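You operate a simulated robot arm through the tools that you are given. There is no shell and no other tool. Be economical: measure what you need, move in short steps, check, and stop when the job is done.

Carry out the task below with a simulated robot arm. There is one attempt and no reset: what you move stays moved.

TASK
Put one of the green sponges from the door end of the plank table on the shiny green tile.

It is judged by the outcome, as a careful person would: the job done as asked, and still so three seconds after it is handed in. It fails if anything else is knocked over, pushed out of place, dropped, spilled or broken.

THE ROBOT
A 6-joint arm with a two-finger parallel gripper, fixed in place. Base frame: the origin is at the foot of the arm, x ahead of it, y to its left, z up; the work surface is at about z = 0. Lengths are in cm, angles in rad, forces in N, time in s.
With the tool pointing down near the work surface it reaches from about 16 to 42 cm from the base axis. Its first joint turns from -1.152 to 1.152 rad. Payload 1.57 kg.
Tool frame: the origin (TCP) lies between the finger pads and is the grasp point; the fingertips stand 3 cm ahead of it; z points along the fingers, y is the line along which they close. The gripper opens to 8 cm. The fingers are 1.7 cm wide and 1.2 cm thick; the gripper's body (4 by 8.2 cm) begins 8 cm behind the TCP.
Orientation is that of the tool frame in the base frame, as a unit quaternion [x, y, z, w]. With the fingers straight down and closing along the base's y, the tool's x points along the base's -x, its y along +y and its z along -z.

THE INTERFACE
- The arm moves only by the tool move_arm. Its argument "steps" is a list of rows, each a list of 3 entries, a list of its own where there are three numbers: the finger opening in cm, from 0 to 8, then the shift along the tool's x, y, z in cm, then the turn, a rotation vector about the tool's x, y, z in rad. In form: [[gripper, [tx, ty, tz], [ax, ay, az]], ...]. A call has 1 to 20 rows; each row is the pose to reach, as a shift and turn from the pose commanded when the call began, along the tool's axes at that moment. A row lasts 0.2 s, in which the tool goes at most 5 cm and 0.15 rad; a call with a longer step from one row to the next is refused whole, and so is a gripper value outside its range. A pose out of reach is approached as far as the arm can. The call stops where the force on the tool passes 40 N (or 10 N more than at its start, if that is more) or the arm is blocked; 0.2 s more then pass. The fingers move at their own pace (about 15.3 cm/s each) and stop on an object; they squeeze with about 25 N. The grip force told is the motor's: it shows also when the fingers shut on nothing. Time passes only in rows, and 0.2 s behind the last, so rows that repeat a pose let the fingers close. It gives the time, the measured TCP pose, the force on the tool (base axes), the opening and the grip force at its end, in the units of the frame above (readings bear some noise).
- Cameras (640 x 400 px; columns grow to the right, rows downward): "scene" is fixed at [4.58, -33.41, 39.34]; the picture's right is [0.69, -0.72, 0.00], its down [-0.57, -0.55, -0.61] and it looks along [0.44, 0.43, -0.79] (base axes); focal length 214 px, centre (320, 200). "wrist" rides on the gripper at [-3.2, 0, -7.8] in the tool frame; the picture's right is [0.00, -1.00, 0.00], its down [0.97, 0.00, -0.24] and it looks along [0.24, 0.00, 0.97] (tool axes); focal length 218 px, centre (320, 200).
- grab_frame(camera): a new picture of that camera. No time passes.
- probe_pixels(camera, pixels): for up to 12 pixels [column, row] of the newest picture of that camera ("zoom" is the newest enlarged one), the place [x, y, z] in the base frame of the surface seen there, good to about 0.3 cm, but the place of the scene camera against the robot may be out by one fixed shift of up to 2.5 cm in any direction. No time passes.
- zoom(camera, box): a new picture of the part [left, top, right, bottom] of that camera's present view, enlarged. No time passes.
- hand_in(): hands the job in; it is judged then, once.

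Work in short steps. Measure before you move; look again where a grasp or a placing could have gone wrong, and mend it. You have 60 turns and 26 pictures in all, the two below and enlarged ones among them. Open the gripper and draw the arm clear of the work before you hand the job in, unless the task says otherwise; then end with one line.

The tools are called after "Emit:" as name(argument=value, ...) on one line, values as JSON. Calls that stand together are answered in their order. move_arm: Moves the arm, as the interface text tells. Its arguments: {"type":"object","properties":{"steps":{"type":"array","items":{"type":"array"}}},"required":["steps"]} The other tools are called the same way: grab_frame (camera) takes a picture; probe_pixels (camera, pixels) gives the place of the surface under pixels of a picture; zoom (camera, box) takes an enlarged picture of a part of a camera's view; hand_in () hands the job in.

At the start:

```text
time: 0.0
position: [28.02, 1.54, 21.08]
tcp_rot: [-0.002, 1.0, 0.001, 0.001]
contact_force: [0.8, -0.3, -0.8]
width: 8.0
gripper_force: 0.1
```

scene: 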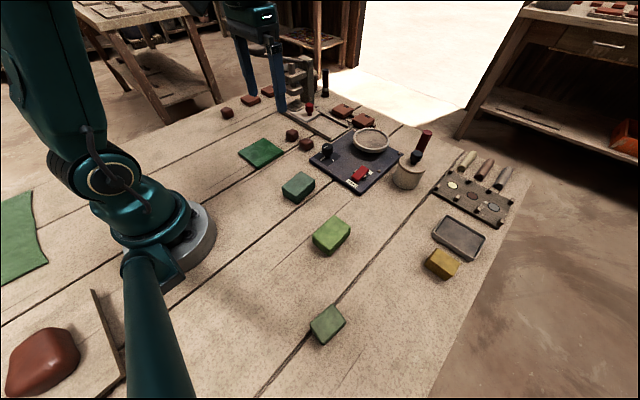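
wrist: 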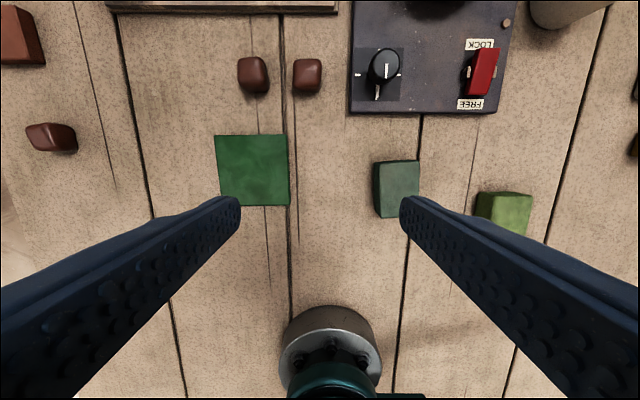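

I'll look closer at the green blocks, the tile candidates and the surroundings to settle which end is the door end.

Emit:
zoom(camera="scene", box=[220, 120, 400, 360])

Emit:
zoom(camera="scene", box=[200, 0, 520, 200])

Emit:
probe_pixels(camera="wrist", pixels=[[253, 170], [220, 138], [285, 138], [290, 204], [220, 204], [400, 175], [512, 205], [396, 200]])

Emit:
probe_pixels(camera="scene", pixels=[[261, 151], [298, 182], [331, 230], [326, 320], [441, 258], [15, 240], [458, 232], [470, 330], [420, 60], [40, 360]])

```text
1.67 times, centred on (310, 240) of scene
```

zoom: 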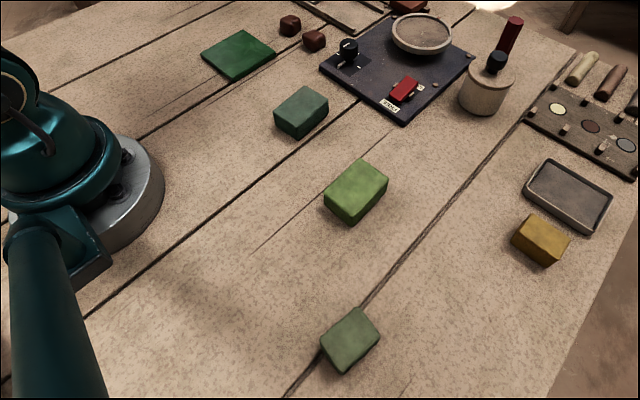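

```text
2.00 times, centred on (360, 100) of scene
```

zoom: 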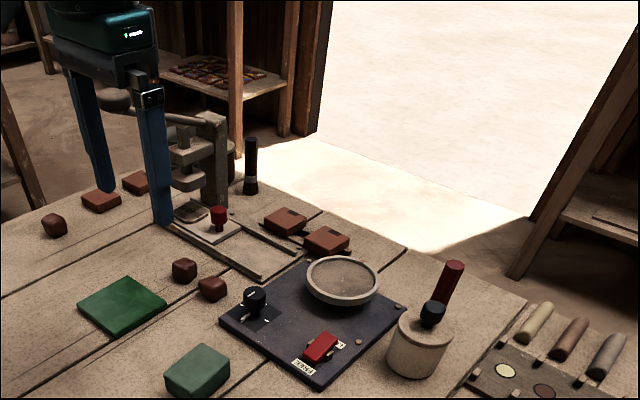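

```text
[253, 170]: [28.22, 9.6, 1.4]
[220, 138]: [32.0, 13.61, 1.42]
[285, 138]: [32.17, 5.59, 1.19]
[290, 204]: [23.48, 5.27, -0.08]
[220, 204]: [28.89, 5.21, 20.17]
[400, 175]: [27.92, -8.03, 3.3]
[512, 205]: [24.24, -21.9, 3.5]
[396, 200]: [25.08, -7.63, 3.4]
```

```text
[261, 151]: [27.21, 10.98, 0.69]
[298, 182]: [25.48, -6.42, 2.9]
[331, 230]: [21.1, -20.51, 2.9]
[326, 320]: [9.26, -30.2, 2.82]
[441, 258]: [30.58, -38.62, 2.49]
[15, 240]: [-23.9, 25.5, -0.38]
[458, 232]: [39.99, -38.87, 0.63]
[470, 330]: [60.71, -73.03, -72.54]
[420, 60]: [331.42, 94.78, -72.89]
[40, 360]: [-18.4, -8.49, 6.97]
```

The bright doorway lies toward +x, so the door end is the far end. I'll inspect the three blocks' textures.

Emit:
zoom(camera="scene", box=[235, 130, 363, 260])

Emit:
zoom(camera="wrist", box=[200, 120, 540, 250])

Emit:
zoom(camera="scene", box=[280, 200, 380, 360])

```text
3.08 times, centred on (299, 195) of scene
```

zoom: 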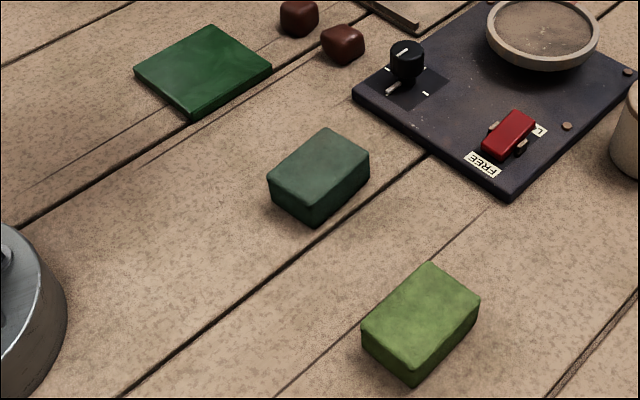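

```text
1.88 times, centred on (370, 185) of wrist
```

zoom: 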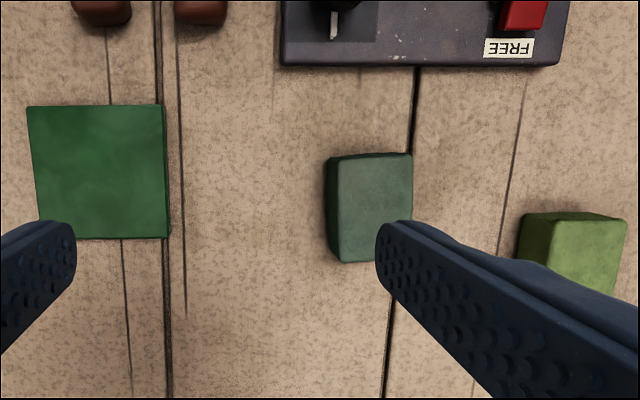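

```text
2.50 times, centred on (330, 280) of scene
```

zoom: 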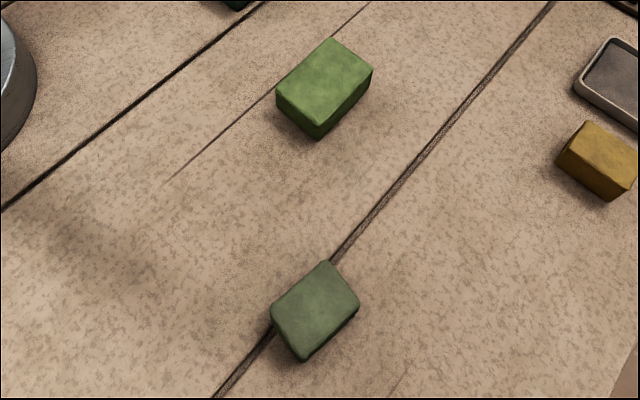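

The block at wrist (400,190) is a green sponge nearest the doorway. I'll probe its edges and the tile's corners.

Emit:
probe_pixels(camera="wrist", pixels=[[382, 166], [416, 163], [399, 163], [382, 190], [384, 213], [417, 190], [398, 214], [217, 137], [285, 137], [288, 200], [224, 197], [250, 200]])

Emit:
probe_pixels(camera="zoom", pixels=[[320, 200]])

```text
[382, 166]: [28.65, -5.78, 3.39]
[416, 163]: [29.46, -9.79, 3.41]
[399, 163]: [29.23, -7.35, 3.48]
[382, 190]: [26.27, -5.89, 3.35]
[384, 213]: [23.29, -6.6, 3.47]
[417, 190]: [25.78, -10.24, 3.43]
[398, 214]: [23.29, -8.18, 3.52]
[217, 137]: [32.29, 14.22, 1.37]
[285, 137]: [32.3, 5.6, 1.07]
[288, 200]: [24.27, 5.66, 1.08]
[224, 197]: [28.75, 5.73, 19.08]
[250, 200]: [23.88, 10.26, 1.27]
```

```text
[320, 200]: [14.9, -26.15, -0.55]
```

Sponge centre is about (26.4,-8.0), top 3.4; tile centre is about (28,9.8), top about 1.2. I move above the sponge and look.

Emit:
move_arm(steps=[[8, [0.5, -3.2, 1.5], [0, 0, 0]], [8, [1.0, -6.4, 3], [0, 0, 0]], [8, [1.6, -9.5, 5], [0, 0, 0]], [8, [1.6, -9.5, 8], [0, 0, 0]], [8, [1.6, -9.5, 8], [0, 0, 0]]])

Emit:
grab_frame(camera="wrist")

```text
time: 1.2
position: [26.36, -8.07, 12.93]
tcp_rot: [-0.003, 1.0, 0.001, 0.001]
contact_force: [0.2, -0.7, -0.5]
width: 7.97
gripper_force: 0.2
```

```text
18 pictures are left
```

wrist: 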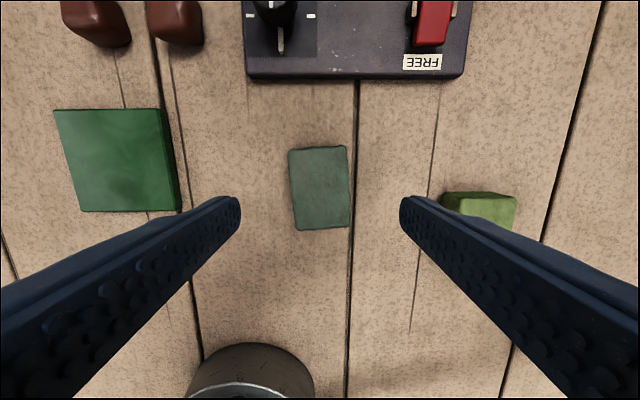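

The sponge is centred between the fingers (cols 290–348). I descend to TCP z≈3.7 (tips ~0.7 above the table) and close.

Emit:
probe_pixels(camera="wrist", pixels=[[318, 150], [320, 224], [293, 188], [345, 188], [400, 160]])

Emit:
move_arm(steps=[[8, [0, 0, 3], [0, 0, 0]], [8, [0, 0, 6], [0, 0, 0]], [8, [0, 0, 8], [0, 0, 0]], [8, [0, 0, 9.2], [0, 0, 0]], [8, [0, 0, 9.2], [0, 0, 0]]])

```text
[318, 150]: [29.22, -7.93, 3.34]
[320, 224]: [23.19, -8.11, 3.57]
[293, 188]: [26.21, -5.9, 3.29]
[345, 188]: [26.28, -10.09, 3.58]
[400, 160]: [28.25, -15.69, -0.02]
```

```text
time: 2.4
position: [26.37, -8.15, 3.59]
tcp_rot: [-0.002, 1.0, 0.001, 0.0]
contact_force: [0.2, 0.0, -0.6]
width: 7.99
gripper_force: 0.1
```

No contact yet and the fingers straddle the sponge; now I close and lift a little.

Emit:
move_arm(steps=[[3, [0, 0, 0], [0, 0, 0]], [3, [0, 0, 0], [0, 0, 0]], [3, [0, 0, 0], [0, 0, 0]], [3, [0, 0, -2], [0, 0, 0]], [3, [0, 0, -5], [0, 0, 0]], [3, [0, 0, -7], [0, 0, 0]], [3, [0, 0, -7], [0, 0, 0]]])

Emit:
grab_frame(camera="wrist")

```text
time: 4.0
position: [26.34, -8.27, 10.78]
tcp_rot: [-0.002, 1.0, 0.001, 0.0]
contact_force: [-0.2, -0.3, -0.1]
width: 5.0
gripper_force: 25.0
```

```text
17 pictures are left
```

wrist: 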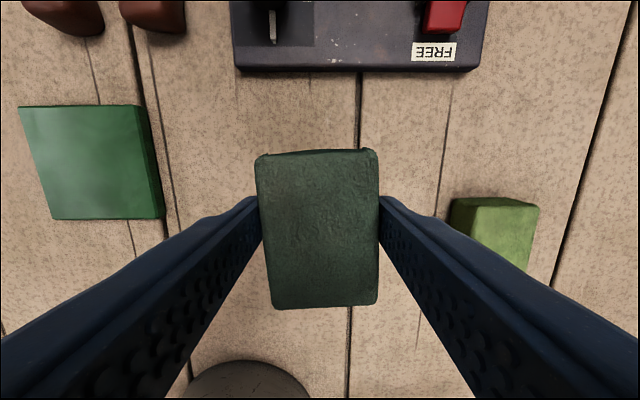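

The sponge is held (opening 5.0, 25 N). I re-probe the tile from this view.

Emit:
probe_pixels(camera="wrist", pixels=[[24, 110], [138, 108], [151, 215], [56, 214], [90, 160]])

Emit:
move_arm(steps=[[3, [-0.3, 3, 0], [0, 0, 0]], [3, [-0.6, 6, 0], [0, 0, 0]], [3, [-0.9, 9, 0], [0, 0, 0]], [3, [-1.2, 12, 0], [0, 0, 0]], [3, [-1.5, 15, 0], [0, 0, 0]], [3, [-1.7, 17.9, 0], [0, 0, 0]], [3, [-1.7, 17.9, 0], [0, 0, 0]]])

Emit:
grab_frame(camera="wrist")

```text
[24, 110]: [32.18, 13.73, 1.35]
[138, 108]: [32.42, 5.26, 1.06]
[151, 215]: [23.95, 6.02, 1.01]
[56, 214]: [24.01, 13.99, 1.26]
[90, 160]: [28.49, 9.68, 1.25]
```

```text
time: 5.6
position: [28.16, 9.84, 10.95]
tcp_rot: [-0.001, 1.0, 0.001, 0.001]
contact_force: [-0.1, -0.6, -0.5]
width: 4.94
gripper_force: 25.5
```

```text
16 pictures are left
```

wrist: 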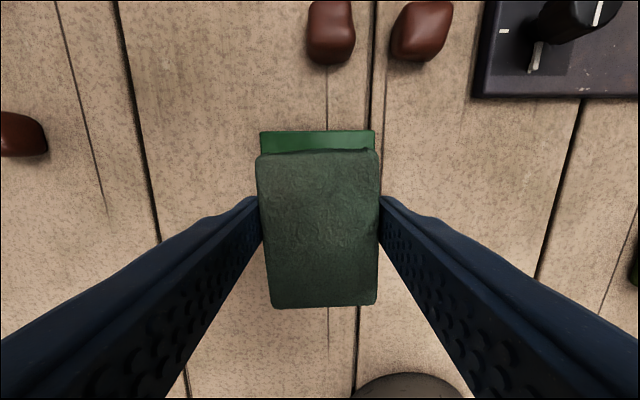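

The sponge is over the tile. I lower it to TCP z≈4.85 (tile top ≈1.15).

Emit:
move_arm(steps=[[3, [0, 0, 2.5], [0, 0, 0]], [3, [0, 0, 4.5], [0, 0, 0]], [3, [0, 0, 5.5], [0, 0, 0]], [3, [0, 0, 5.9], [0, 0, 0]], [3, [0, 0, 6.1], [0, 0, 0]], [3, [0, 0, 6.1], [0, 0, 0]]])

Emit:
grab_frame(camera="scene")

```text
time: 7.0
position: [28.16, 9.73, 4.85]
tcp_rot: [-0.002, 1.0, 0.001, 0.001]
contact_force: [0.1, 0.8, 4.5]
width: 4.92
gripper_force: 24.6
```

```text
15 pictures are left
```

scene: 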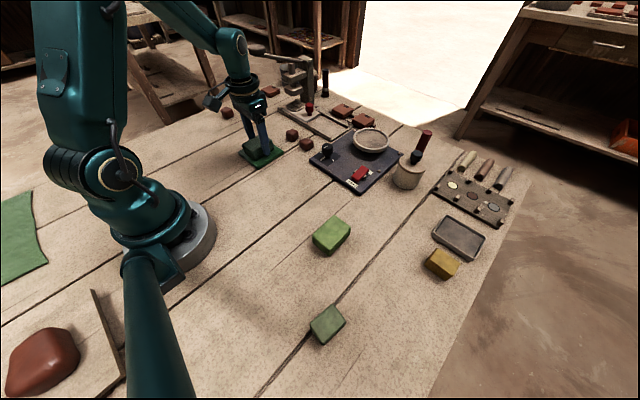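

Contact is 4.5 N upward, so the sponge rests on the tile. I open and rise straight up.

Emit:
move_arm(steps=[[8, [0, 0, 0], [0, 0, 0]], [8, [0, 0, 0], [0, 0, 0]], [8, [0, 0, 0], [0, 0, 0]], [8, [0, 0, -2], [0, 0, 0]], [8, [0, 0, -5], [0, 0, 0]], [8, [0, 0, -9], [0, 0, 0]], [8, [0, 0, -13], [0, 0, 0]], [8, [0, -4, -15], [0, 0, 0]], [8, [0, -8, -16], [0, 0, 0]], [8, [0, -8, -16], [0, 0, 0]]])

Emit:
grab_frame(camera="wrist")

Emit:
grab_frame(camera="scene")

```text
time: 9.2
position: [27.92, 2.03, 20.91]
tcp_rot: [-0.003, 1.0, 0.001, 0.001]
contact_force: [0.4, -0.2, -0.4]
width: 8.02
gripper_force: 0.1
```

```text
14 pictures are left
```

wrist: 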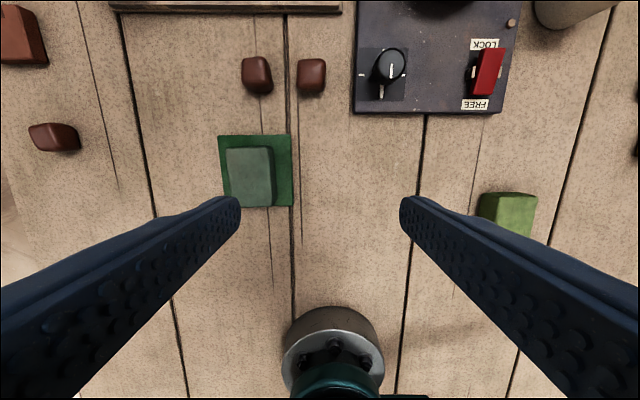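

```text
13 pictures are left
```

scene: 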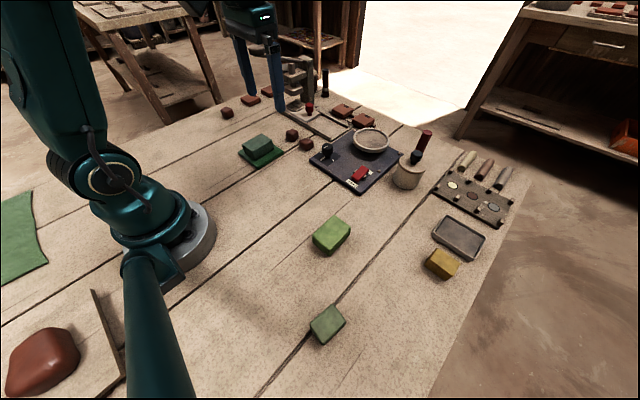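

The sponge lies flat within the tile, nothing else has moved, and the arm is clear, so I hand in.

Emit:
hand_in()

```text
The job is handed in.
```

I put the green sponge nearest the door on the shiny green tile, where it lies flat within the edges. Nothing else was moved, and the arm is clear with the gripper open.
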